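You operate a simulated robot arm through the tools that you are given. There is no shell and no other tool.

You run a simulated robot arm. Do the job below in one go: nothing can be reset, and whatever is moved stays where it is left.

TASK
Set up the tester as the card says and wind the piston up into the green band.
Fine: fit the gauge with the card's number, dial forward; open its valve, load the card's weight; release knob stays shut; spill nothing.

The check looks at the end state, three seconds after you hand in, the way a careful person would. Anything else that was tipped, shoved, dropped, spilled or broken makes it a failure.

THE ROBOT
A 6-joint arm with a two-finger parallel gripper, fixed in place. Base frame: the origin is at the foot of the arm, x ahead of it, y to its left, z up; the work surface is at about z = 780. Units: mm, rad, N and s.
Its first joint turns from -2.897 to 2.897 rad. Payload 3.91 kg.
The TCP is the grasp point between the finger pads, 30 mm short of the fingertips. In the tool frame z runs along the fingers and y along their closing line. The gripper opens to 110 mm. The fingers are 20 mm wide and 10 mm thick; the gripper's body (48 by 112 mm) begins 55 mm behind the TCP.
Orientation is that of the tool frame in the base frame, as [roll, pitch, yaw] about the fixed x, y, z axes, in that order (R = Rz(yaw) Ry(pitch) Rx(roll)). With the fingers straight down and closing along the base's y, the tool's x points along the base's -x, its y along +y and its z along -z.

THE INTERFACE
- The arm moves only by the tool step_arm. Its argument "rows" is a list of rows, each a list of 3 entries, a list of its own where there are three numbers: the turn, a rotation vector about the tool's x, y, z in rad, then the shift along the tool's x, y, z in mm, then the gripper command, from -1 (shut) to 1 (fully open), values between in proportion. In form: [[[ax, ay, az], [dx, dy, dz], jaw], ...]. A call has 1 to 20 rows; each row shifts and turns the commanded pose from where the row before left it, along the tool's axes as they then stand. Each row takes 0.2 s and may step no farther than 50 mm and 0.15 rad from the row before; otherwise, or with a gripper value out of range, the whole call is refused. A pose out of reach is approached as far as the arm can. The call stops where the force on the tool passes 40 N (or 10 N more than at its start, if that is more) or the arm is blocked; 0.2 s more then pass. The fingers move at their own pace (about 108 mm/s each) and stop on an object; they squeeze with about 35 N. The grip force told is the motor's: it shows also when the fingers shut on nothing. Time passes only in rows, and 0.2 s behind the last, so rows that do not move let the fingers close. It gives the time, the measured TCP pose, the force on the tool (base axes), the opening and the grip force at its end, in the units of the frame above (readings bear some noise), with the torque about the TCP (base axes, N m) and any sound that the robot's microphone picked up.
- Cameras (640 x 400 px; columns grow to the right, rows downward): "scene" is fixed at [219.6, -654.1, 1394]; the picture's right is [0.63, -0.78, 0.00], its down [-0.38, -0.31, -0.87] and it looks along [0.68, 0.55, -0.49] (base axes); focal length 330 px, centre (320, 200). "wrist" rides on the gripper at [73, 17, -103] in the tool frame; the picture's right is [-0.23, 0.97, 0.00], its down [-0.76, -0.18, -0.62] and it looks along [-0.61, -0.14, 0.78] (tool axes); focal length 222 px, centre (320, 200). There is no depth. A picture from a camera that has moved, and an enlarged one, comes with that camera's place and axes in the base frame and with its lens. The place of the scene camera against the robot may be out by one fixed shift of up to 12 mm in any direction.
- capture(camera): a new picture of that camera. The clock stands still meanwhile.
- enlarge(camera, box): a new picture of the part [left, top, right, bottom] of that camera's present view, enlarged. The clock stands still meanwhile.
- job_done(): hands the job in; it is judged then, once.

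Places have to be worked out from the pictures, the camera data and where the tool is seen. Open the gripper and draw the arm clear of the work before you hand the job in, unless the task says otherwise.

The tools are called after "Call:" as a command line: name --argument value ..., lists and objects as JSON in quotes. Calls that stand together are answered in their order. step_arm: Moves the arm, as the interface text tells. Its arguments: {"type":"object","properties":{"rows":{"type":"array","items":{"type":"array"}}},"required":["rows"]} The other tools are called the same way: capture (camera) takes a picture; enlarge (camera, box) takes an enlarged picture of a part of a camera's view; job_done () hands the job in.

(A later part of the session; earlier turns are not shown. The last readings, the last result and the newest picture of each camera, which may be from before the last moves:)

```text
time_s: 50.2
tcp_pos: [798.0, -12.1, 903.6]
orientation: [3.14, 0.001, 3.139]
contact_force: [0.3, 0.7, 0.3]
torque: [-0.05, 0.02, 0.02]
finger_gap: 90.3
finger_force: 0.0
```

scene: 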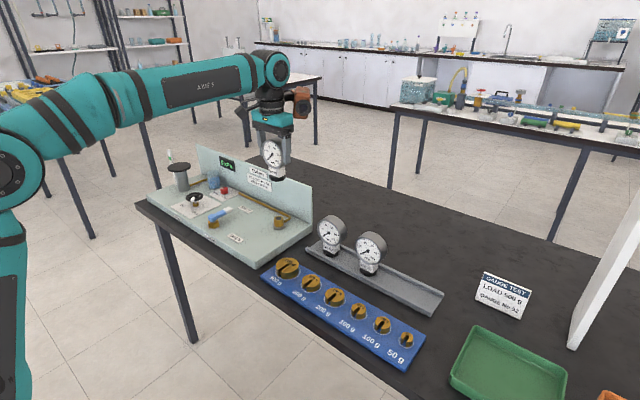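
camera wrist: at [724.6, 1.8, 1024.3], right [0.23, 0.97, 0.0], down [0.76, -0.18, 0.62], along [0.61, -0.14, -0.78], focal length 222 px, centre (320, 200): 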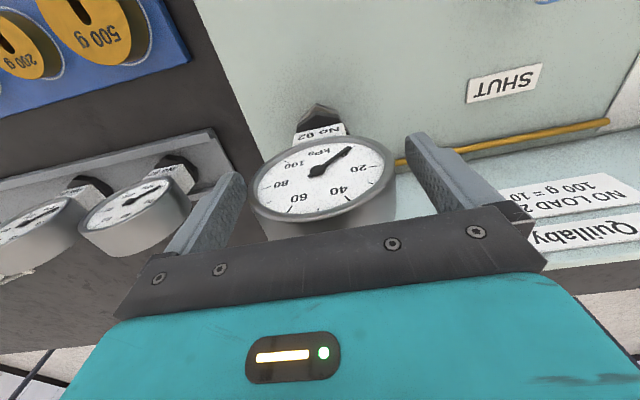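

Call:
step_arm --rows '[[[0, 0, 0], [0, 0, 1], 0.64], [[0, 0, 0], [0, 0, 1], 0.64]]'

Call:
enlarge --camera "scene" --box '[250, 160, 310, 230]'

```text
time_s: 50.8
tcp_pos: [798.0, -12.9, 902.9]
orientation: [-3.141, 0.001, 3.141]
contact_force: [0.5, 0.9, -0.1]
torque: [0.01, -0.02, 0.02]
finger_gap: 90.0
finger_force: 0.0
```

```text
5.71 times, centred on (280, 195) of scene
camera zoom: at [219.6, -654.1, 1394.0], right [0.63, -0.78, 0.0], down [-0.38, -0.31, -0.87], along [0.68, 0.55, -0.49], focal length 1887 px, centre (549, 229)
```

zoom: 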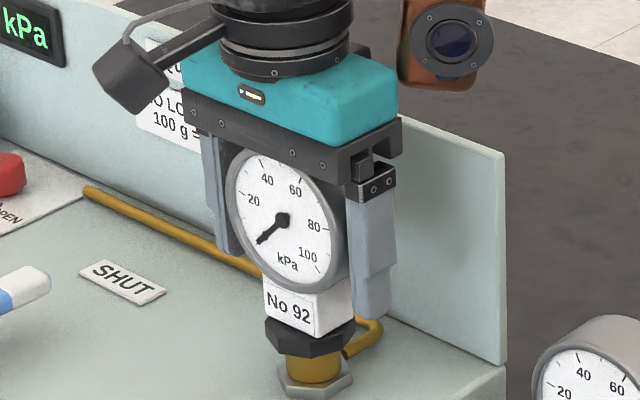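

Call:
step_arm --rows '[[[0, 0, 0], [0, 0, 1], 0.64], [[0, 0, 0], [0, 0, 1], 0.64]]'

```text
time_s: 51.4
tcp_pos: [797.5, -12.1, 901.4]
orientation: [-3.141, 0.005, 3.141]
contact_force: [1.5, -0.8, 12.2]
torque: [-0.06, 0.11, 0.03]
finger_gap: 90.0
finger_force: 0.1
```

The palm is on the head (12 N). I press further in 1 mm steps, listening for the snap.

Call:
step_arm --rows '[[[0, 0, 0], [0, 0, 1], 0.64], [[0, 0, 0], [0, 0, 0], 0.64]]'

```text
time_s: 52.0
tcp_pos: [798.3, -12.9, 901.5]
orientation: [-3.14, 0.007, -3.142]
contact_force: [1.9, 0.2, 33.9]
torque: [-0.08, 0.11, 0.0]
finger_gap: 90.4
finger_force: 0.1
```

34 N straight down, no snap. I look at the nut and port again under this load.

Call:
enlarge --camera "scene" --box '[262, 195, 302, 235]'

Call:
enlarge --camera "wrist" --box '[280, 80, 360, 150]'

```text
10.00 times, centred on (282, 215) of scene
camera zoom: at [219.6, -654.1, 1394.0], right [0.63, -0.78, 0.0], down [-0.38, -0.31, -0.87], along [0.68, 0.55, -0.49], focal length 3303 px, centre (700, 50)
```

zoom: 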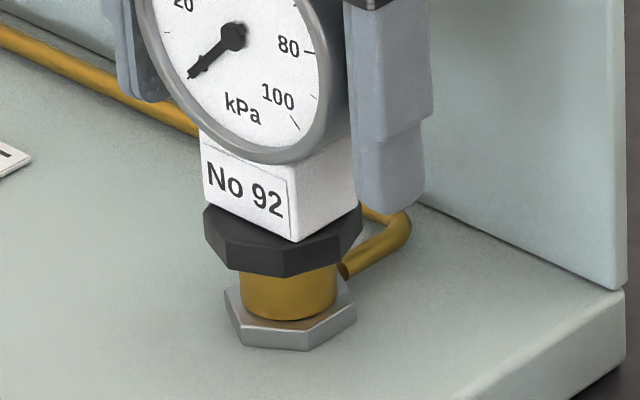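

```text
5.71 times, centred on (320, 115) of wrist
camera zoom: at [725.2, 3.9, 1005.1], right [0.23, 0.97, 0.0], down [0.76, -0.18, 0.63], along [0.61, -0.14, -0.78], focal length 1269 px, centre (320, 686)
```

zoom: 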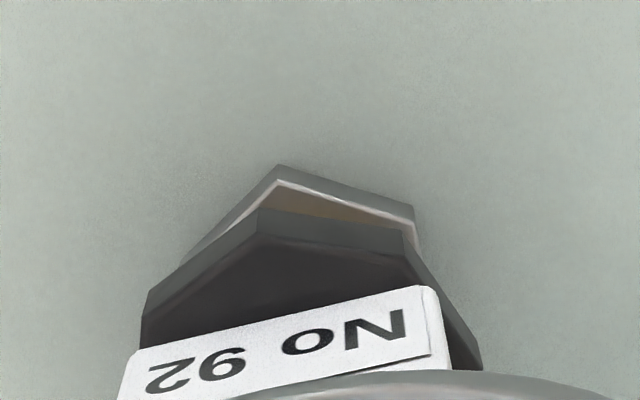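

Under the palm load the nut has slid ~4 mm toward the camera on the rim, and still no snap. I'll come off, regrip the gauge, lift it well clear and tilt it to look at its underside and the open port, so I understand the fitting.

Call:
step_arm --rows '[[[0, 0, 0], [0, 0, -2], 0.64], [[0, 0, 0], [0, 0, -5], 0.64], [[0, 0, 0], [0, 0, -5], 0.64], [[0, 0, 0], [0, 0, -3], 0.64], [[0, 0, 0], [0, 0, 0], 0.64]]'

Call:
enlarge --camera "wrist" --box '[220, 90, 420, 250]'

Call:
enlarge --camera "scene" --box '[262, 195, 302, 235]'

```text
time_s: 53.2
tcp_pos: [799.1, -13.1, 914.9]
orientation: [3.141, 0.002, 3.141]
contact_force: [-0.4, 0.3, 0.2]
torque: [0.0, 0.0, 0.03]
finger_gap: 90.2
finger_force: 0.1
```

```text
2.50 times, centred on (320, 170) of wrist
camera zoom: at [726.2, 4.4, 1018.4], right [0.23, 0.97, 0.0], down [0.76, -0.18, 0.62], along [0.61, -0.14, -0.78], focal length 555 px, centre (320, 275)
```

zoom: 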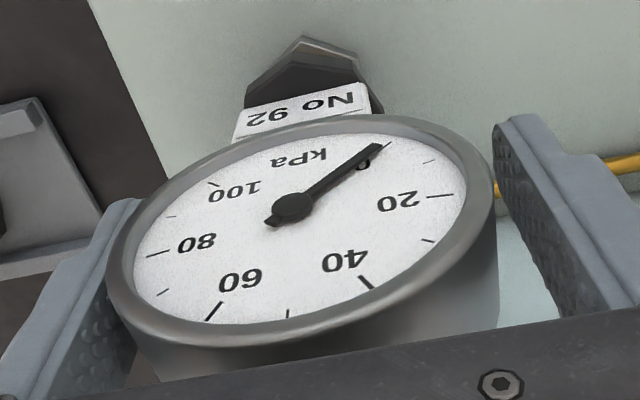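

```text
10.00 times, centred on (282, 215) of scene
camera zoom: at [219.6, -654.1, 1394.0], right [0.63, -0.78, 0.0], down [-0.38, -0.31, -0.87], along [0.68, 0.55, -0.49], focal length 3303 px, centre (700, 50)
```

zoom: 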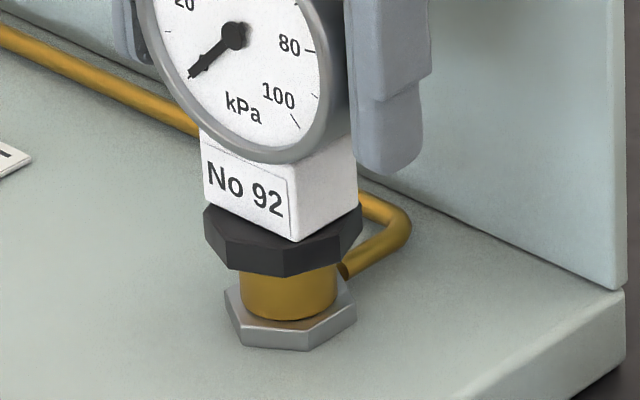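

The gauge stands still after releasing. I look closer at nut versus port from the wrist camera.

Call:
enlarge --camera "wrist" --box '[285, 80, 345, 140]'

```text
6.67 times, centred on (315, 110) of wrist
camera zoom: at [726.2, 4.4, 1018.4], right [0.23, 0.97, 0.0], down [0.76, -0.18, 0.62], along [0.61, -0.14, -0.78], focal length 1481 px, centre (353, 800)
```

zoom: 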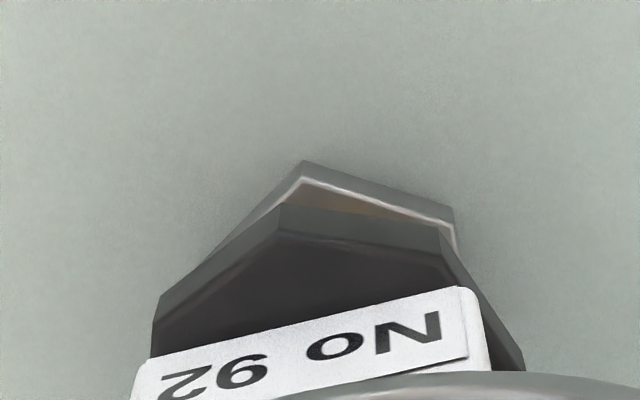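

The nut sits ~4 mm off towards (-x,-y). I re-centre the hand on the gauge by (-2.5, -3) mm and grip it.

Call:
step_arm --rows '[[[0, 0, 0], [2.5, -3, 0], 0.64], [[0, 0, 0], [0, 0, 0], 0.5], [[0, 0, 0], [0, 0, 0], 0.45], [[0, 0, 0], [0, 0, 0], -1], [[0, 0, 0], [0, 0, 0], -1], [[0, 0, 0], [0, 0, 0], -1]]'

Call:
enlarge --camera "scene" --box '[262, 195, 302, 235]'

```text
time_s: 54.6
tcp_pos: [795.0, -15.7, 915.4]
orientation: [3.14, 0.003, -3.14]
contact_force: [0.1, 0.0, 0.5]
torque: [0.02, -0.01, 0.02]
finger_gap: 80.7
finger_force: 35.0
```

```text
10.00 times, centred on (282, 215) of scene
camera zoom: at [219.6, -654.1, 1394.0], right [0.63, -0.78, 0.0], down [-0.38, -0.31, -0.87], along [0.68, 0.55, -0.49], focal length 3303 px, centre (700, 50)
```

zoom: 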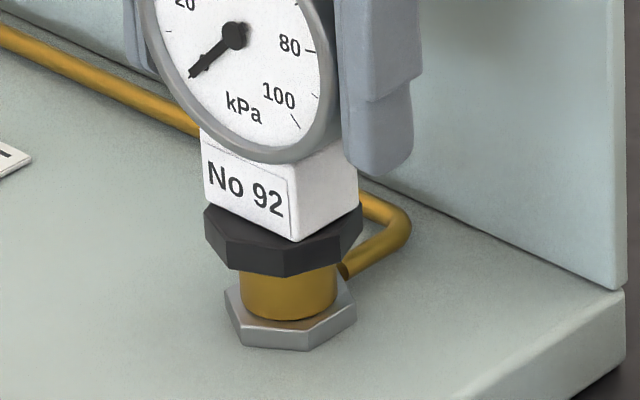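

Gripped. I lift slowly and check the force for any latch.

Call:
step_arm --rows '[[[0, 0, 0], [0, 0, -1], -1], [[0, 0, 0], [0, 0, -1.5], -1]]'

```text
time_s: 55.2
tcp_pos: [796.5, -17.0, 916.9]
orientation: [3.138, 0.001, -3.141]
contact_force: [0.8, 1.0, -2.0]
torque: [0.02, -0.01, 0.03]
finger_gap: 81.1
finger_force: 34.9
```

It's free. I carry it up and slightly back from the panel, then tilt the hand ~50° so the scene camera can see the gauge's underside.

Call:
step_arm --rows '[[[0, 0, 0], [0, 0, -20], -1], [[0, 0, 0], [0, 0, -30], -1], [[0, 0, 0], [10, 0, -30], -1], [[0, 0, 0], [20, 0, -30], -1], [[0, 0, 0], [30, 0, -30], -1], [[0, 0, 0], [0, 0, 0], -1], [[0.089, 0.08, 0], [0, 0, 0], -1], [[0.089, 0.08, 0], [0, 0, 0], -1], [[0.089, 0.08, 0], [0, 0, 0], -1], [[0.089, 0.08, 0], [0, 0, 0], -1], [[0.089, 0.08, 0], [0, 0, 0], -1], [[0.089, 0.08, 0], [0, 0, 0], -1], [[0, 0, 0], [0, 0, 0], -1]]'

Call:
capture --camera "scene"

Call:
enlarge --camera "scene" --box '[220, 100, 320, 200]'

Call:
enlarge --camera "scene" --box '[262, 205, 302, 245]'

```text
time_s: 58.0
tcp_pos: [731.6, -21.4, 1046.6]
orientation: [-2.567, -0.449, 3.007]
contact_force: [0.1, -0.1, -1.9]
torque: [0.07, -0.02, 0.03]
finger_gap: 80.9
finger_force: 34.8
out of reach, approached as far as the arm can: row 12
```

```text
taken
```

scene: 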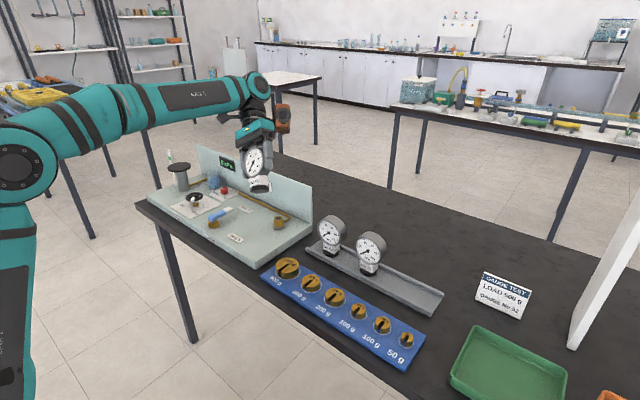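

```text
4.00 times, centred on (270, 150) of scene
camera zoom: at [219.6, -654.1, 1394.0], right [0.63, -0.78, 0.0], down [-0.38, -0.31, -0.87], along [0.68, 0.55, -0.49], focal length 1321 px, centre (520, 400)
```

zoom: 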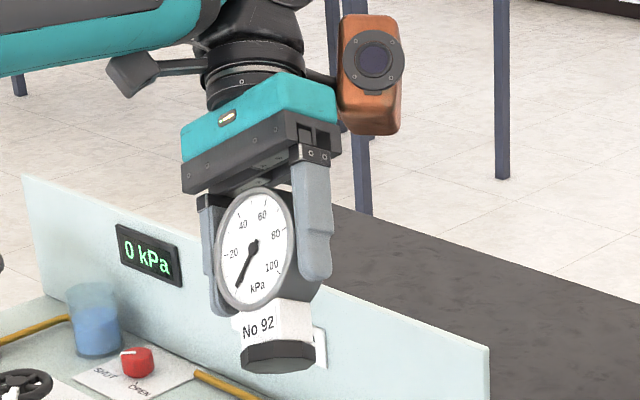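

```text
10.00 times, centred on (282, 225) of scene
camera zoom: at [219.6, -654.1, 1394.0], right [0.63, -0.78, 0.0], down [-0.38, -0.31, -0.87], along [0.68, 0.55, -0.49], focal length 3303 px, centre (700, -50)
```

zoom: 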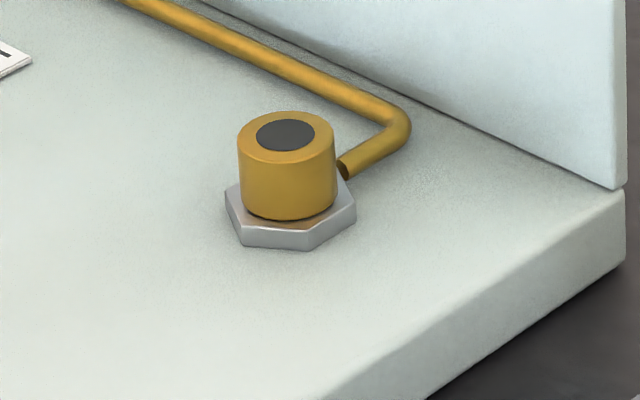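

I enlarge the tilted gauge's underside.

Call:
enlarge --camera "scene" --box '[245, 165, 285, 205]'

```text
10.00 times, centred on (265, 185) of scene
camera zoom: at [219.6, -654.1, 1394.0], right [0.63, -0.78, 0.0], down [-0.38, -0.31, -0.87], along [0.68, 0.55, -0.49], focal length 3303 px, centre (870, 350)
```

zoom: 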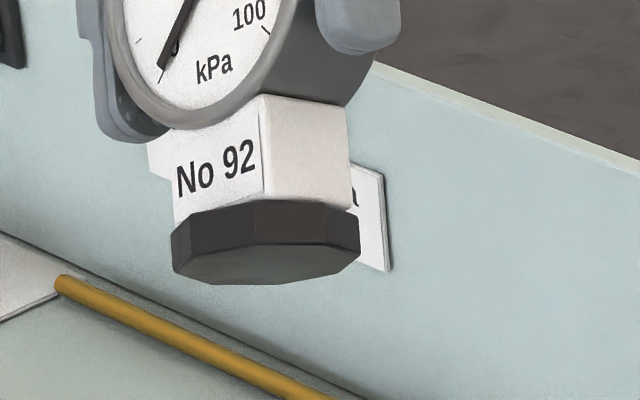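

The underside is flat, so the fit is a snap onto the port face, and probably needed the gauge lifted well clear to re-arm after it popped off. I un-tilt the hand and check the orientation.

Call:
step_arm --rows '[[[-0.089, -0.08, 0], [0, 0, 0], -1], [[-0.089, -0.08, 0], [0, 0, 0], -1], [[-0.089, -0.08, 0], [0, 0, 0], -1], [[-0.089, -0.08, 0], [0, 0, 0], -1], [[-0.089, -0.08, 0], [0, 0, 0], -1], [[-0.089, -0.08, 0], [0, 0, 0], -1], [[0, 0, 0], [0, 0, 0], -1], [[0, 0, 0], [0, 0, 0], -1]]'

Call:
enlarge --camera "scene" --box '[200, 120, 320, 220]'

Call:
capture --camera "wrist"

```text
time_s: 59.8
tcp_pos: [732.0, -19.8, 1046.5]
orientation: [3.14, 0.002, 3.142]
contact_force: [0.2, -0.8, -3.0]
torque: [-0.01, -0.03, -0.03]
finger_gap: 81.0
finger_force: 34.8
```

```text
4.00 times, centred on (260, 170) of scene
camera zoom: at [219.6, -654.1, 1394.0], right [0.63, -0.78, 0.0], down [-0.38, -0.31, -0.87], along [0.68, 0.55, -0.49], focal length 1321 px, centre (560, 320)
```

zoom: 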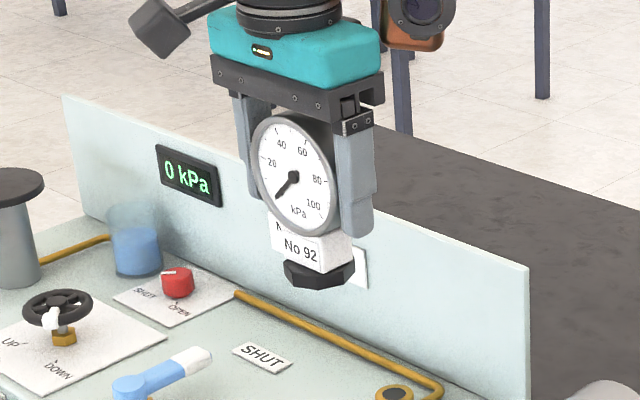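

```text
taken
camera wrist: at [660.3, -3.7, 1149.6], right [0.23, 0.97, 0.0], down [0.76, -0.18, 0.62], along [0.61, -0.14, -0.78], focal length 222 px, centre (320, 200)
```

wrist: 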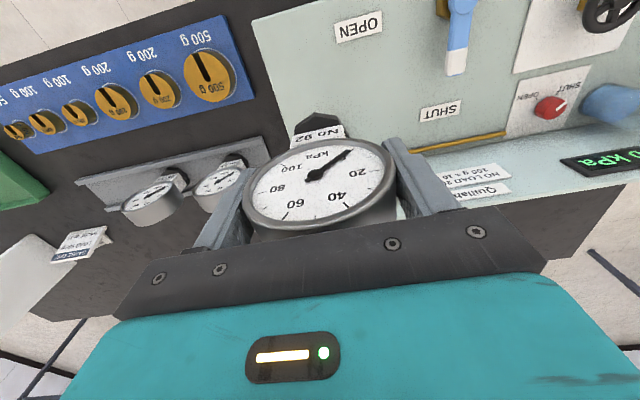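

Upright again. I move back over the port and lower to ~20 mm above for a fresh alignment check.

Call:
step_arm --rows '[[[0, 0, 0], [-30, 5, 0], -1], [[0, 0, 0], [-30, 2, 0], -1], [[0, 0, 0], [-6, 0, 30], -1], [[0, 0, 0], [0, 0, 30], -1], [[0, 0, 0], [0, 0, 30], -1], [[0, 0, 0], [0, 0, 21], -1], [[0, 0, 0], [0, 0, 0], -1], [[0, 0, 0], [0, 0, 0], -1]]'

Call:
enlarge --camera "scene" --box '[262, 195, 302, 235]'

Call:
enlarge --camera "wrist" --box '[290, 75, 350, 135]'

```text
time_s: 61.6
tcp_pos: [797.6, -14.3, 934.7]
orientation: [-3.141, 0.002, -3.141]
contact_force: [-0.8, -0.4, -2.2]
torque: [0.01, 0.01, 0.01]
finger_gap: 80.8
finger_force: 34.7
```

```text
10.00 times, centred on (282, 215) of scene
camera zoom: at [219.6, -654.1, 1394.0], right [0.63, -0.78, 0.0], down [-0.38, -0.31, -0.87], along [0.68, 0.55, -0.49], focal length 3303 px, centre (700, 50)
```

zoom: 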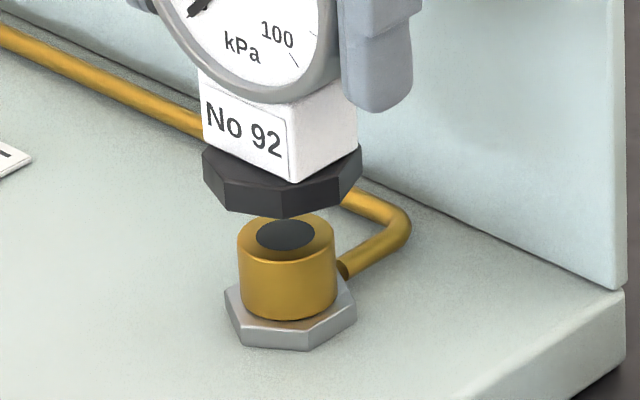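

```text
6.67 times, centred on (320, 105) of wrist
camera zoom: at [726.3, 2.6, 1038.1], right [0.23, 0.97, 0.0], down [0.76, -0.18, 0.62], along [0.61, -0.14, -0.78], focal length 1481 px, centre (320, 833)
```

zoom: 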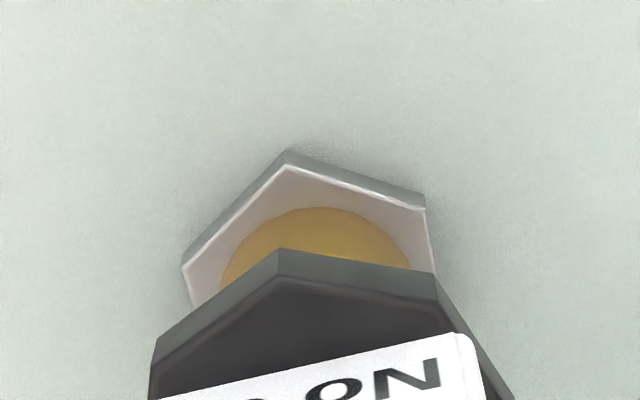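

Well aligned: only about -0.5 mm in y. I correct that and lower 14 mm, then check once more.

Call:
step_arm --rows '[[[0, 0, 0], [0, 0.5, 5], -1], [[0, 0, 0], [0, 0, 5], -1], [[0, 0, 0], [0, 0, 4], -1], [[0, 0, 0], [0, 0, 0], -1]]'

Call:
enlarge --camera "scene" --box '[262, 195, 302, 235]'

Call:
enlarge --camera "wrist" --box '[290, 75, 350, 135]'

```text
time_s: 62.6
tcp_pos: [798.7, -14.1, 920.8]
orientation: [-3.141, 0.002, -3.141]
contact_force: [-0.2, 0.7, -2.0]
torque: [0.0, 0.06, -0.02]
finger_gap: 80.8
finger_force: 35.5
```

```text
10.00 times, centred on (282, 215) of scene
camera zoom: at [219.6, -654.1, 1394.0], right [0.63, -0.78, 0.0], down [-0.38, -0.31, -0.87], along [0.68, 0.55, -0.49], focal length 3303 px, centre (700, 50)
```

zoom: 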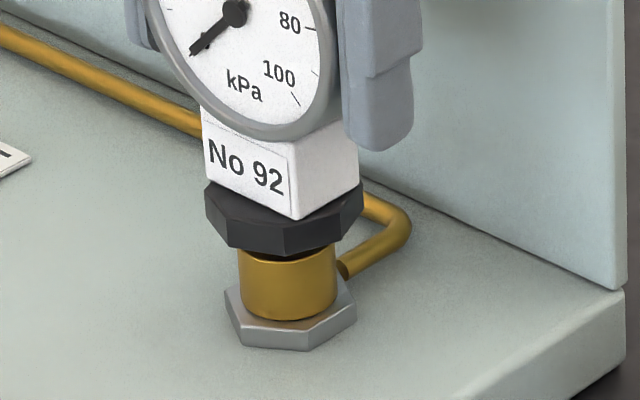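

```text
6.67 times, centred on (320, 105) of wrist
camera zoom: at [726.6, 3.4, 1024.6], right [0.23, 0.97, 0.0], down [0.76, -0.18, 0.62], along [0.61, -0.14, -0.78], focal length 1481 px, centre (320, 833)
```

zoom: 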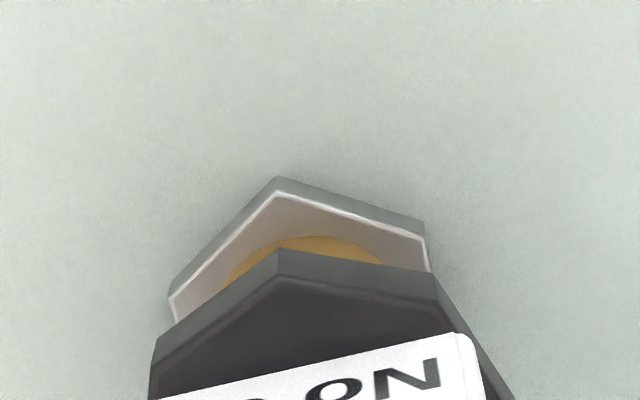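

Alignment is essentially perfect now, ~5 mm above. I descend 4 mm, then press in short calls, stopping at the snap.

Call:
step_arm --rows '[[[0, 0, 0], [0, 0, 2], -1], [[0, 0, 0], [0, 0, 2], -1]]'

```text
time_s: 63.2
tcp_pos: [799.5, -14.3, 918.6]
orientation: [3.141, 0.001, -3.141]
contact_force: [-0.3, 0.0, -2.3]
torque: [-0.02, 0.02, 0.01]
finger_gap: 80.8
finger_force: 34.8
```

Call:
step_arm --rows '[[[0, 0, 0], [0, 0, 1.5], -1]]'

```text
time_s: 63.6
tcp_pos: [798.6, -13.7, 915.8]
orientation: [-3.141, 0.003, 3.141]
contact_force: [-0.2, 0.3, -1.2]
torque: [-0.01, 0.01, -0.01]
finger_gap: 80.8
finger_force: 34.9
```

Call:
step_arm --rows '[[[0, 0, 0], [0, 0, 1.5], -1]]'

```text
time_s: 64.0
tcp_pos: [798.6, -14.2, 914.7]
orientation: [-3.141, 0.002, 3.141]
contact_force: [-0.4, -0.4, 3.3]
torque: [-0.07, 0.01, 0.01]
finger_gap: 80.8
finger_force: 35.2
```

Contact starting. Next 1.5 mm.

Call:
step_arm --rows '[[[0, 0, 0], [0, 0, 1.5], -1]]'

```text
time_s: 64.4
tcp_pos: [797.8, -14.4, 915.4]
orientation: [3.141, 0.003, 3.14]
contact_force: [-0.3, -3.5, 13.6]
torque: [-0.11, 0.14, 0.01]
finger_gap: 81.0
finger_force: 35.2
```

Call:
step_arm --rows '[[[0, 0, 0], [0, 0, 1.5], -1]]'

```text
time_s: 64.8
tcp_pos: [799.0, -15.4, 913.4]
orientation: [-3.141, 0.005, 3.141]
contact_force: [-0.1, -1.9, 23.0]
torque: [-0.02, -0.06, -0.15]
finger_gap: 80.9
finger_force: 35.0
```

23 N is again the slip limit and no snap. I believe the latch needs more push than the pads can transmit, so this time I loosen only ~1.5 mm per side (so the gauge can't wander), slide down until the palm touches, and press harder there.

Call:
step_arm --rows '[[[0, 0, 0], [0, 0, 0], 0.5], [[0, 0, 0], [0, 0, 0], 0.53], [[0, 0, 0], [0, 0, 0], 0.53]]'

Call:
enlarge --camera "scene" --box '[262, 195, 302, 235]'

Call:
enlarge --camera "wrist" --box '[290, 75, 350, 135]'

```text
time_s: 65.6
tcp_pos: [799.5, -13.7, 911.8]
orientation: [3.141, 0.001, 3.141]
contact_force: [-0.1, 0.8, 0.0]
torque: [-0.02, -0.02, 0.0]
finger_gap: 84.3
finger_force: 0.2
```

```text
10.00 times, centred on (282, 215) of scene
camera zoom: at [219.6, -654.1, 1394.0], right [0.63, -0.78, 0.0], down [-0.38, -0.31, -0.87], along [0.68, 0.55, -0.49], focal length 3303 px, centre (700, 50)
```

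zoom: 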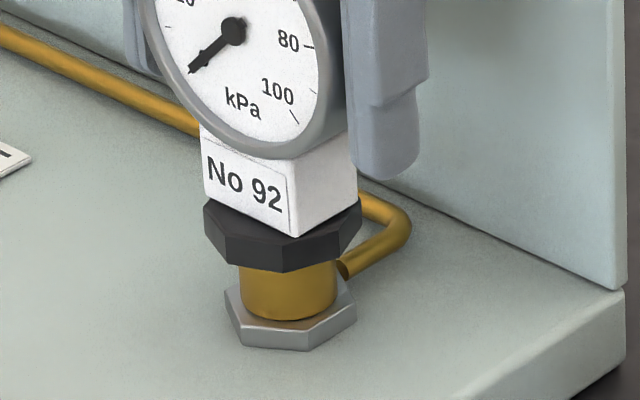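

```text
6.67 times, centred on (320, 105) of wrist
camera zoom: at [727.0, 3.5, 1015.5], right [0.23, 0.97, 0.0], down [0.76, -0.18, 0.62], along [0.61, -0.14, -0.78], focal length 1481 px, centre (320, 833)
```

zoom: 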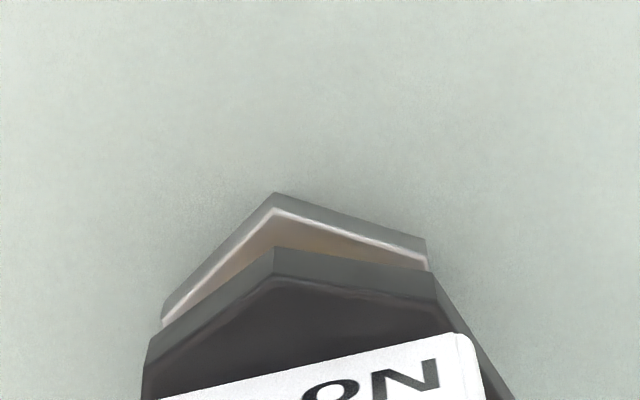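

The gauge stands at (-1.7, -0.5) mm from the port axis after pressing. I shift the loose hand +1 mm in x and slide down to palm contact.

Call:
step_arm --rows '[[[0, 0, 0], [-0.5, 0, 3], 0.53], [[0, 0, 0], [0, 0, 3], 0.53], [[0, 0, 0], [0, 0, 2], 0.53], [[0, 0, 0], [0, 0, 0], 0.53]]'

```text
time_s: 66.6
tcp_pos: [798.9, -14.0, 903.0]
orientation: [-3.141, 0.001, 3.141]
contact_force: [0.0, 0.0, 0.0]
torque: [-0.02, 0.05, -0.01]
finger_gap: 84.3
finger_force: 0.0
```

Just above palm contact. I grip again here to hold it upright, then press with the palm.

Call:
step_arm --rows '[[[0, 0, 0], [0, 0, 1], 0.53], [[0, 0, 0], [0, 0, 0], 0.53]]'

```text
time_s: 67.2
tcp_pos: [799.0, -14.0, 902.4]
orientation: [-3.141, 0.004, 3.141]
contact_force: [-0.1, -0.1, 0.4]
torque: [0.04, 0.02, -0.02]
finger_gap: 84.2
finger_force: 0.1
```

Call:
step_arm --rows '[[[0, 0, 0], [0, 0, 1.2], 0.53], [[0, 0, 0], [0, 0, 0], 0.53]]'

```text
time_s: 67.8
tcp_pos: [798.4, -12.5, 901.9]
orientation: [3.141, 0.004, -3.141]
contact_force: [1.8, 0.1, 10.3]
torque: [-0.04, 0.07, 0.02]
finger_gap: 84.3
finger_force: 0.1
```

10 N of palm contact. I press on.

Call:
step_arm --rows '[[[0, 0, 0], [0, 0, 0.8], 0.53], [[0, 0, 0], [0, 0, 0], 0.53]]'

```text
time_s: 68.4
tcp_pos: [798.1, -12.6, 902.8]
orientation: [3.141, 0.004, 3.142]
contact_force: [5.3, -0.4, 30.7]
torque: [0.03, 0.08, -0.02]
finger_gap: 84.3
finger_force: 0.0
```

Call:
step_arm --rows '[[[0, 0, 0], [-0.5, 0, 0.4], 0.53], [[0, 0, 0], [0, 0, 0], 0.53]]'

Call:
enlarge --camera "scene" --box '[262, 195, 302, 235]'

Call:
enlarge --camera "wrist" --box '[290, 75, 350, 135]'

```text
time_s: 69.1
tcp_pos: [797.7, -13.2, 901.1]
orientation: [-3.141, 0.004, 3.14]
contact_force: [-0.3, -0.7, 10.2]
torque: [0.01, 0.07, 0.0]
finger_gap: 84.0
finger_force: 0.0
stopped in row 2: the force on the tool passed its limit at 42 N (the readings are from after the stop); the commanded pose is now the measured one
```

```text
10.00 times, centred on (282, 215) of scene
camera zoom: at [219.6, -654.1, 1394.0], right [0.63, -0.78, 0.0], down [-0.38, -0.31, -0.87], along [0.68, 0.55, -0.49], focal length 3303 px, centre (700, 50)
```

zoom: 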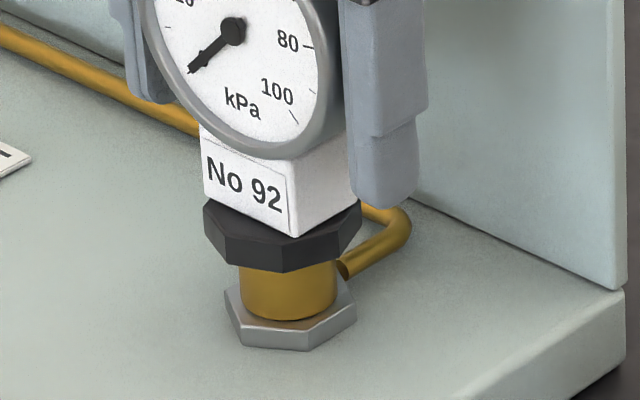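

```text
6.67 times, centred on (320, 105) of wrist
camera zoom: at [726.2, 3.8, 1005.3], right [0.23, 0.97, 0.0], down [0.76, -0.18, 0.63], along [0.61, -0.14, -0.78], focal length 1481 px, centre (320, 833)
```

zoom: 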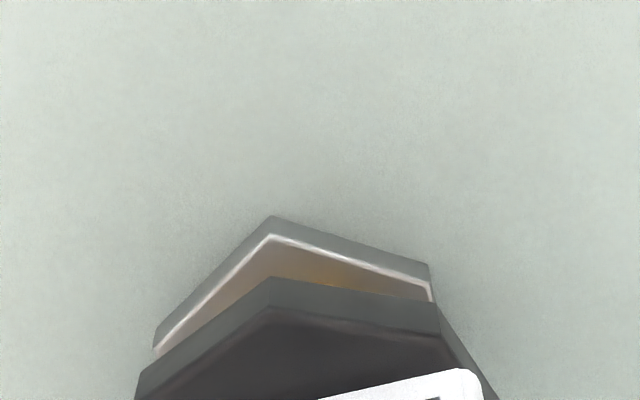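

Measuring again, I realise the black nut is an octagon, so my earlier centring formula was biased; attempts 3 and 5 were actually 3–4 mm off, while the first (snapping) one was ~1.3 mm off. I raise the palm off, regrip at head height and redo the approach with the corrected measure.

Call:
step_arm --rows '[[[0, 0, 0], [0, 0, -3], 0.53], [[0, 0, 0], [0, 0, -5], 0.53], [[0, 0, 0], [0, 0, -5], 0.53], [[0, 0, 0], [0, 0, 0], 0.53], [[0, 0, 0], [0, 0, 0], -1], [[0, 0, 0], [0, 0, 0], -1], [[0, 0, 0], [0, 0, 0], -1]]'

Call:
enlarge --camera "scene" --box '[262, 195, 302, 235]'

Call:
enlarge --camera "wrist" --box '[220, 90, 420, 250]'

```text
time_s: 70.7
tcp_pos: [799.4, -13.3, 912.0]
orientation: [3.141, 0.004, 3.141]
contact_force: [0.8, -0.2, 1.8]
torque: [0.06, -0.03, -0.02]
finger_gap: 80.9
finger_force: 35.5
```

```text
10.00 times, centred on (282, 215) of scene
camera zoom: at [219.6, -654.1, 1394.0], right [0.63, -0.78, 0.0], down [-0.38, -0.31, -0.87], along [0.68, 0.55, -0.49], focal length 3303 px, centre (700, 50)
```

zoom: 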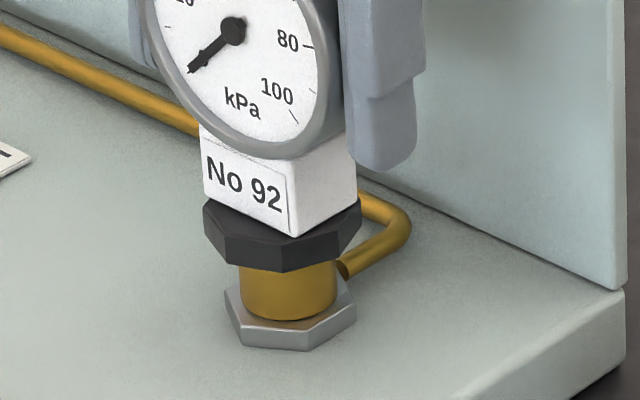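

```text
2.50 times, centred on (320, 170) of wrist
camera zoom: at [727.6, 3.7, 1017.1], right [0.23, 0.97, 0.0], down [0.76, -0.18, 0.63], along [0.61, -0.14, -0.78], focal length 555 px, centre (320, 275)
```

zoom: 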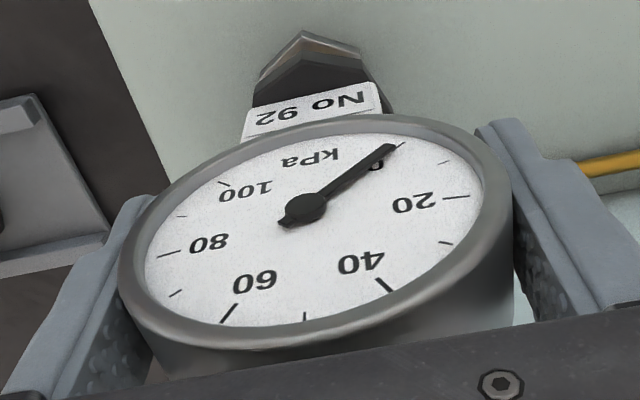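

Gripped again at head height. Before lifting, I measure the nut's octagon precisely against the brass in a stronger scene zoom.

Call:
enlarge --camera "scene" --box '[270, 205, 302, 230]'

```text
16.00 times, centred on (286, 218) of scene
camera zoom: at [219.6, -654.1, 1394.0], right [0.63, -0.78, 0.0], down [-0.38, -0.31, -0.87], along [0.68, 0.55, -0.49], focal length 5284 px, centre (864, -80)
```

zoom: 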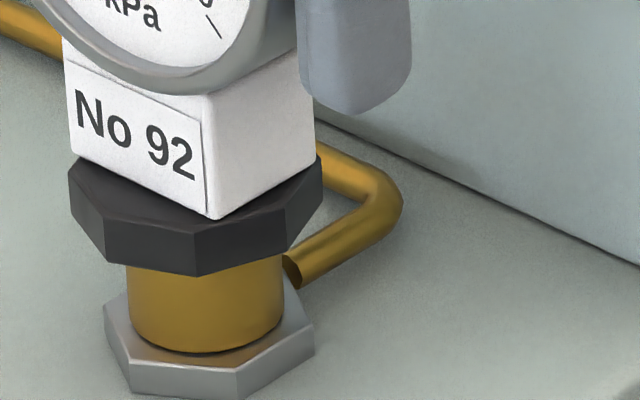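

I do a careful 1 mm lift test while gripped, to see whether it latched under the 42 N press without a sound.

Call:
step_arm --rows '[[[0, 0, 0], [0, 0, -1], -1], [[0, 0, 0], [0, 0, 0], -1]]'

```text
time_s: 71.3
tcp_pos: [799.1, -13.7, 915.0]
orientation: [-3.141, 0.002, -3.141]
contact_force: [0.4, 0.4, -0.1]
torque: [0.02, 0.0, 0.03]
finger_gap: 80.8
finger_force: 34.9
```

Call:
step_arm --rows '[[[0, 0, 0], [0, 0, -1], -1], [[0, 0, 0], [0, 0, 0], -1]]'

```text
time_s: 71.9
tcp_pos: [799.6, -13.9, 915.8]
orientation: [-3.141, 0.003, -3.141]
contact_force: [-1.9, -0.9, -2.5]
torque: [0.01, 0.01, 0.01]
finger_gap: 80.9
finger_force: 35.3
```

It's free, so still not latched. The first snap happened while the gauge was gripped and pushed with >25 N; later gripped pushes slipped at ~22 N and the palm pushes were ungripped. Now I combine both: set it down, slide to palm contact, close the grip, then press.

Call:
step_arm --rows '[[[0, 0, 0], [0.6, -0.5, 1], -1], [[0, 0, 0], [0, 0, 1.5], -1], [[0, 0, 0], [0, 0, 0], -1]]'

Call:
step_arm --rows '[[[0, 0, 0], [0, 0, 0], 0.5], [[0, 0, 0], [0, 0, 0], 0.53], [[0, 0, 0], [0, 0, 4], 0.53], [[0, 0, 0], [0, 0, 4], 0.53], [[0, 0, 0], [0, 0, 3], 0.53], [[0, 0, 0], [0, 0, 0], 0.53]]'

```text
time_s: 72.7
tcp_pos: [799.6, -14.2, 913.2]
orientation: [-3.139, 0.004, 3.14]
contact_force: [1.1, -0.6, 6.4]
torque: [0.07, 0.0, 0.02]
finger_gap: 81.1
finger_force: 35.2
```

```text
time_s: 74.1
tcp_pos: [798.9, -14.2, 902.4]
orientation: [-3.141, 0.005, 3.142]
contact_force: [1.0, -0.1, 0.0]
torque: [0.03, 0.0, -0.01]
finger_gap: 84.2
finger_force: 0.0
```

Just above palm contact (z≈902). I close the grip here and then press down.

Call:
step_arm --rows '[[[0, 0, 0], [0, 0, 0], 0], [[0, 0, 0], [0, 0, 0], -1], [[0, 0, 0], [0, 0, 0], -1], [[0, 0, 0], [0, 0, 1], -1], [[0, 0, 0], [0, 0, 0], -1]]'

```text
time_s: 75.3
tcp_pos: [798.2, -13.5, 902.3]
orientation: [3.141, 0.007, 3.141]
contact_force: [6.5, -1.6, 14.2]
torque: [-0.03, -0.18, 0.03]
finger_gap: 80.9
finger_force: 35.2
```

Call:
step_arm --rows '[[[0, 0, 0], [-0.4, 0, 0.8], -1], [[0, 0, 0], [0, 0, 0], -1]]'

```text
time_s: 75.9
tcp_pos: [797.6, -14.3, 902.0]
orientation: [-3.14, 0.006, 3.141]
contact_force: [1.6, -2.5, 27.5]
torque: [-0.11, 0.09, 0.07]
finger_gap: 81.1
finger_force: 34.9
```

Call:
step_arm --rows '[[[0, 0, 0], [-0.3, 0, 0.6], -1], [[0, 0, 0], [0, 0, 0], -1]]'

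```text
time_s: 76.5
tcp_pos: [798.4, -13.9, 902.1]
orientation: [3.141, 0.008, -3.142]
contact_force: [1.1, -3.3, 39.1]
torque: [-0.07, 0.03, 0.04]
finger_gap: 81.0
finger_force: 34.9
```

39 N gripped and no snap. I check where the nut stands now in both views.

Call:
enlarge --camera "scene" --box '[270, 205, 302, 230]'

Call:
enlarge --camera "wrist" --box '[290, 80, 350, 140]'

Call:
enlarge --camera "scene" --box '[240, 140, 320, 230]'

```text
16.00 times, centred on (286, 218) of scene
camera zoom: at [219.6, -654.1, 1394.0], right [0.63, -0.78, 0.0], down [-0.38, -0.31, -0.87], along [0.68, 0.55, -0.49], focal length 5284 px, centre (864, -80)
```

zoom: 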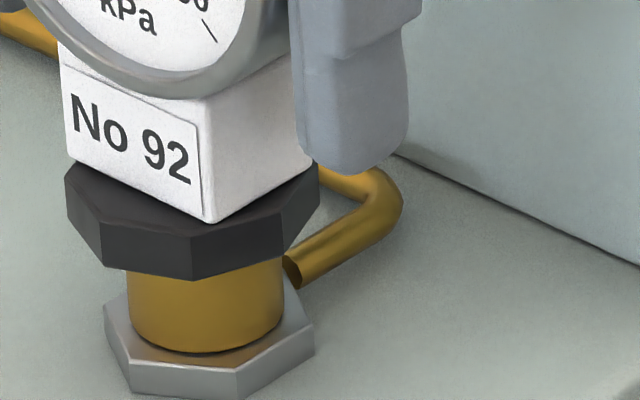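

```text
6.67 times, centred on (320, 110) of wrist
camera zoom: at [725.4, 3.4, 1005.1], right [0.23, 0.97, 0.0], down [0.76, -0.18, 0.63], along [0.61, -0.14, -0.78], focal length 1481 px, centre (320, 800)
```

zoom: 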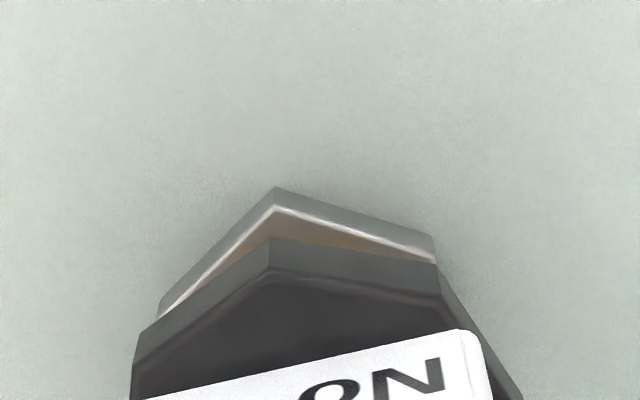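

```text
4.44 times, centred on (280, 185) of scene
camera zoom: at [219.6, -654.1, 1394.0], right [0.63, -0.78, 0.0], down [-0.38, -0.31, -0.87], along [0.68, 0.55, -0.49], focal length 1468 px, centre (498, 267)
```

zoom: 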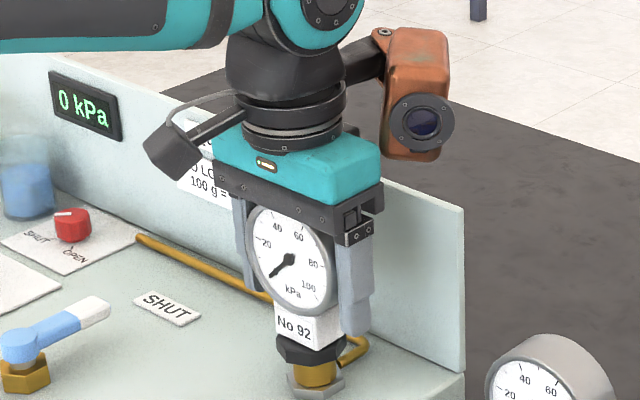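

Still no latch at 39 N gripped. I'll repeat the first, successful approach as exactly as I can: lift well clear (with the palm touching the head so it can't slip), come down at the same hand offset (about 2 mm more to -y), and press in one continuous motion.

Call:
step_arm --rows '[[[0, 0, 0], [0, 0, -2], -1], [[0, 0, 0], [0, 0, -3], -1], [[0, 0, 0], [0, 0, -15], -1], [[0, 0, 0], [0, 0, -30], -1], [[0, 0, 0], [0, 0, -30], -1], [[0, 0, 0], [0, 0, -30], -1], [[0, 0, 0], [0, 0, 0], -1], [[0, 0, 0], [0, 0, 0], -1]]'

Call:
enlarge --camera "scene" --box '[240, 150, 310, 240]'

Call:
enlarge --camera "wrist" --box '[270, 40, 370, 140]'

```text
time_s: 78.3
tcp_pos: [799.7, -16.2, 1011.5]
orientation: [3.141, 0.003, -3.141]
contact_force: [-1.0, -0.4, -2.1]
torque: [0.0, 0.02, 0.01]
finger_gap: 80.6
finger_force: 34.5
```

```text
4.44 times, centred on (275, 195) of scene
camera zoom: at [219.6, -654.1, 1394.0], right [0.63, -0.78, 0.0], down [-0.38, -0.31, -0.87], along [0.68, 0.55, -0.49], focal length 1468 px, centre (520, 222)
```

zoom: 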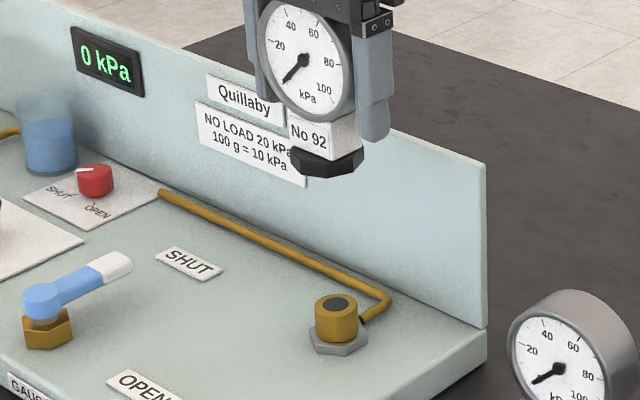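

```text
4.00 times, centred on (320, 90) of wrist
camera zoom: at [727.2, 1.1, 1115.2], right [0.23, 0.97, 0.0], down [0.76, -0.18, 0.63], along [0.61, -0.14, -0.78], focal length 888 px, centre (320, 640)
```

zoom: 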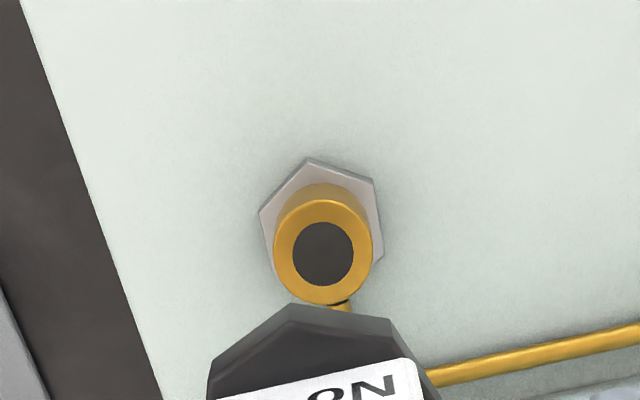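

This view shows the port bore cleanly: it lies at tool offset (0, +0.9) mm, i.e. port ≈ (800.2, -15.0). The first (snapping) approach was the best centred of all; the later ones were 2–3 mm off. I correct y by +0.9 and descend to ~10 mm above for an x check.

Call:
step_arm --rows '[[[0, 0, 0], [0, 0.9, 25], -1], [[0, 0, 0], [0, 0, 30], -1], [[0, 0, 0], [0, 0, 30], -1], [[0, 0, 0], [0, 0, 10], -1], [[0, 0, 0], [0, 0, 0], -1], [[0, 0, 0], [0, 0, 0], -1]]'

Call:
enlarge --camera "scene" --box '[262, 195, 302, 235]'

Call:
enlarge --camera "wrist" --box '[290, 80, 350, 140]'

```text
time_s: 79.7
tcp_pos: [799.2, -16.0, 917.0]
orientation: [3.142, 0.003, -3.141]
contact_force: [0.5, -0.3, -2.9]
torque: [0.0, 0.03, -0.01]
finger_gap: 81.0
finger_force: 34.7
```

```text
10.00 times, centred on (282, 215) of scene
camera zoom: at [219.6, -654.1, 1394.0], right [0.63, -0.78, 0.0], down [-0.38, -0.31, -0.87], along [0.68, 0.55, -0.49], focal length 3303 px, centre (700, 50)
```

zoom: 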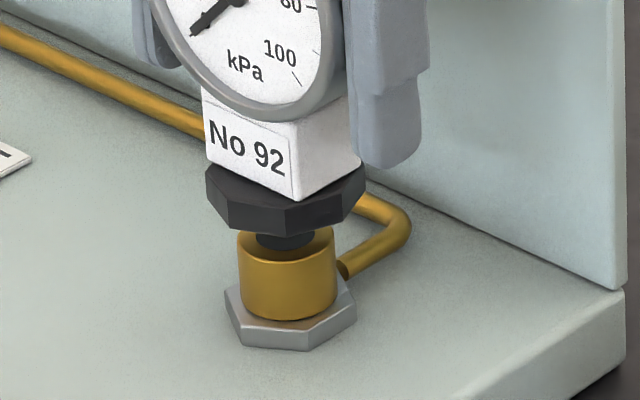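

```text
6.67 times, centred on (320, 110) of wrist
camera zoom: at [727.3, 1.6, 1018.9], right [0.23, 0.97, 0.0], down [0.76, -0.18, 0.63], along [0.61, -0.14, -0.78], focal length 1481 px, centre (320, 800)
```

zoom: 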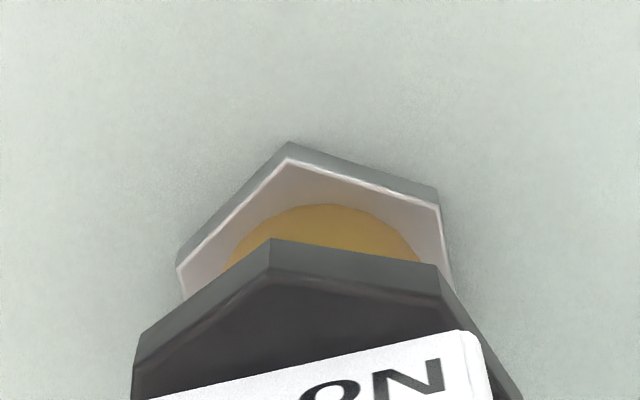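

At 13 mm height the residual is about (+1.0, -0.45) mm. I correct it and drop to ~4 mm, then verify once more.

Call:
step_arm --rows '[[[0, 0, 0], [1.0, 0.45, 0], -1], [[0, 0, 0], [0, 0, 5], -1], [[0, 0, 0], [0, 0, 4], -1], [[0, 0, 0], [0, 0, 0], -1], [[0, 0, 0], [0, 0, 0], -1]]'

Call:
enlarge --camera "scene" --box '[262, 195, 302, 235]'

Call:
enlarge --camera "wrist" --box '[290, 80, 350, 140]'

```text
time_s: 80.9
tcp_pos: [798.4, -12.5, 905.8]
orientation: [-3.141, 0.003, 3.14]
contact_force: [0.2, -0.2, -2.5]
torque: [0.01, 0.02, -0.01]
finger_gap: 80.9
finger_force: 34.7
```

```text
10.00 times, centred on (282, 215) of scene
camera zoom: at [219.6, -654.1, 1394.0], right [0.63, -0.78, 0.0], down [-0.38, -0.31, -0.87], along [0.68, 0.55, -0.49], focal length 3303 px, centre (700, 50)
```

zoom: 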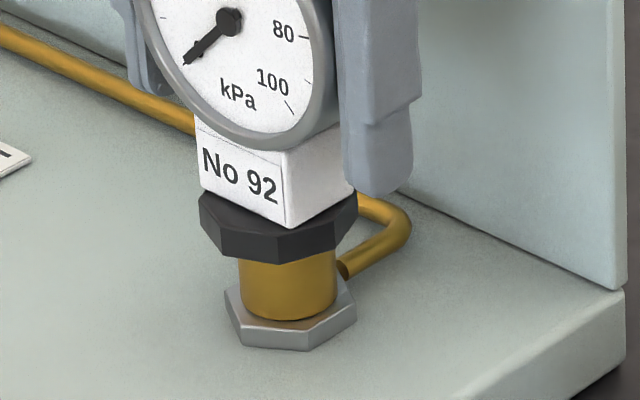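

```text
6.67 times, centred on (320, 110) of wrist
camera zoom: at [725.6, 3.8, 1009.2], right [0.23, 0.97, 0.0], down [0.76, -0.18, 0.63], along [0.61, -0.14, -0.78], focal length 1481 px, centre (320, 800)
```

zoom: 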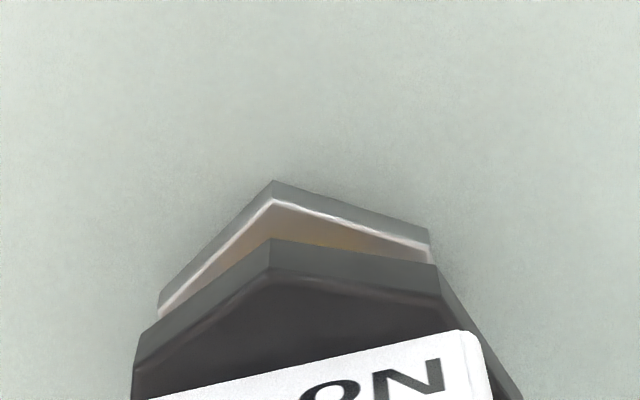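

The hand ended ~1.7 mm further in +y than commanded. I check if this wanders with time by holding still for a moment.

Call:
step_arm --rows '[[[0, 0, 0], [0, 0, -1], -1], [[0, 0, 0], [0, 0, 0], -1], [[0, 0, 0], [0, 0, 0], -1], [[0, 0, 0], [0, 0, 0], -1]]'

Call:
enlarge --camera "wrist" --box '[290, 80, 350, 140]'

Call:
enlarge --camera "scene" --box '[262, 195, 302, 235]'

```text
time_s: 81.9
tcp_pos: [798.1, -12.9, 906.4]
orientation: [-3.142, 0.002, 3.141]
contact_force: [0.3, -0.1, -2.6]
torque: [0.01, 0.02, 0.01]
finger_gap: 81.2
finger_force: 35.1
```

```text
6.67 times, centred on (320, 110) of wrist
camera zoom: at [725.9, 4.1, 1010.2], right [0.23, 0.97, 0.0], down [0.76, -0.18, 0.63], along [0.61, -0.14, -0.78], focal length 1481 px, centre (320, 800)
```

zoom: 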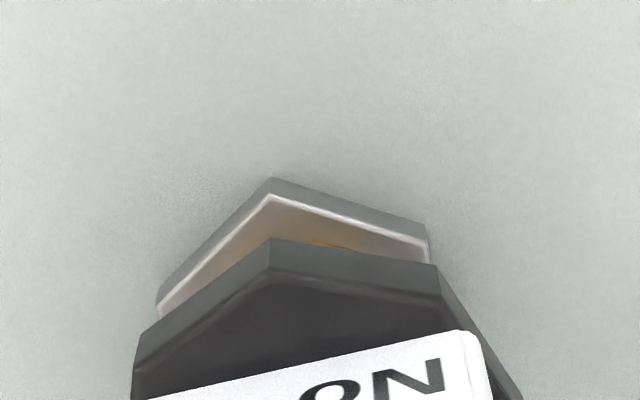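

```text
10.00 times, centred on (282, 215) of scene
camera zoom: at [219.6, -654.1, 1394.0], right [0.63, -0.78, 0.0], down [-0.38, -0.31, -0.87], along [0.68, 0.55, -0.49], focal length 3303 px, centre (700, 50)
```

zoom: 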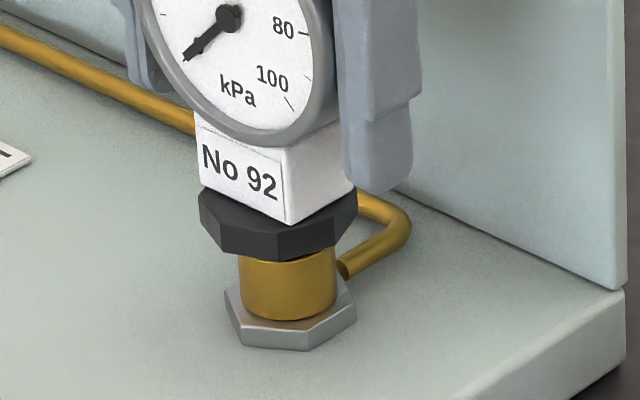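

The hand is steady, so the offset is joint hysteresis rather than drift. Residual now (-1.0, +1.6) mm; I command (+1.0, -1.6) and check again.

Call:
step_arm --rows '[[[0, 0, 0], [-1.0, -1.6, 0], -1], [[0, 0, 0], [0, 0, 0], -1], [[0, 0, 0], [0, 0, 0], -1]]'

Call:
enlarge --camera "wrist" --box '[290, 80, 350, 140]'

Call:
enlarge --camera "scene" --box '[262, 195, 302, 235]'

```text
time_s: 82.7
tcp_pos: [799.5, -13.7, 907.9]
orientation: [3.141, 0.004, 3.142]
contact_force: [0.1, -0.4, -2.7]
torque: [0.01, -0.02, -0.01]
finger_gap: 80.8
finger_force: 34.6
```

```text
6.67 times, centred on (320, 110) of wrist
camera zoom: at [726.7, 2.7, 1010.3], right [0.23, 0.97, 0.0], down [0.76, -0.18, 0.63], along [0.61, -0.14, -0.78], focal length 1481 px, centre (320, 800)
```

zoom: 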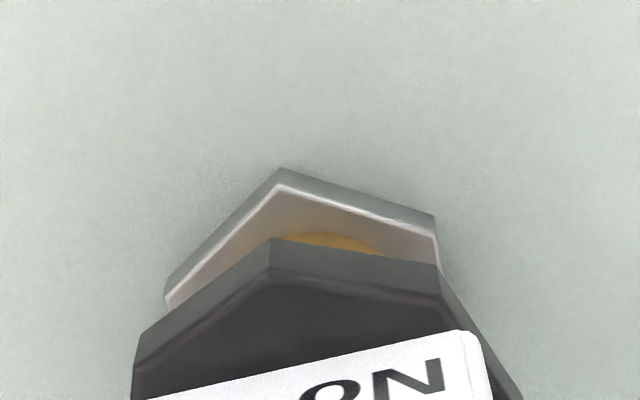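

```text
10.00 times, centred on (282, 215) of scene
camera zoom: at [219.6, -654.1, 1394.0], right [0.63, -0.78, 0.0], down [-0.38, -0.31, -0.87], along [0.68, 0.55, -0.49], focal length 3303 px, centre (700, 50)
```

zoom: 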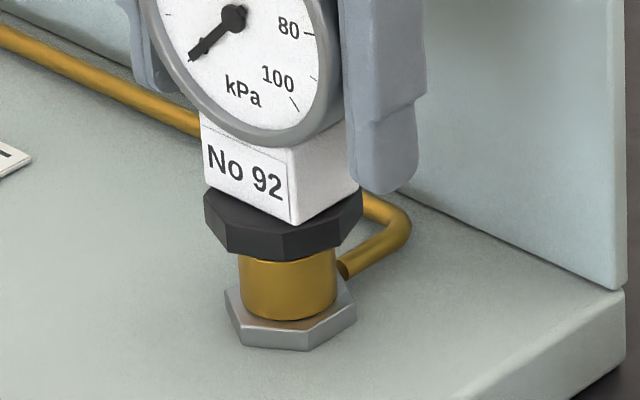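

Now within ~0.4 mm in both views, 5 mm above the rim. I press down in one continuous motion (the 40 N stop protects it).

Call:
step_arm --rows '[[[0, 0, 0], [0, 0, 1.5], -1], [[0, 0, 0], [0, 0, 1.5], -1], [[0, 0, 0], [0, 0, 1.5], -1], [[0, 0, 0], [0, 0, 1.5], -1], [[0, 0, 0], [0, 0, 1.5], -1]]'

```text
time_s: 83.9
tcp_pos: [799.4, -15.2, 903.2]
orientation: [-3.14, 0.009, -3.141]
contact_force: [-0.4, -1.4, 31.2]
torque: [0.05, 0.28, -0.02]
finger_gap: 80.9
finger_force: 34.9
```

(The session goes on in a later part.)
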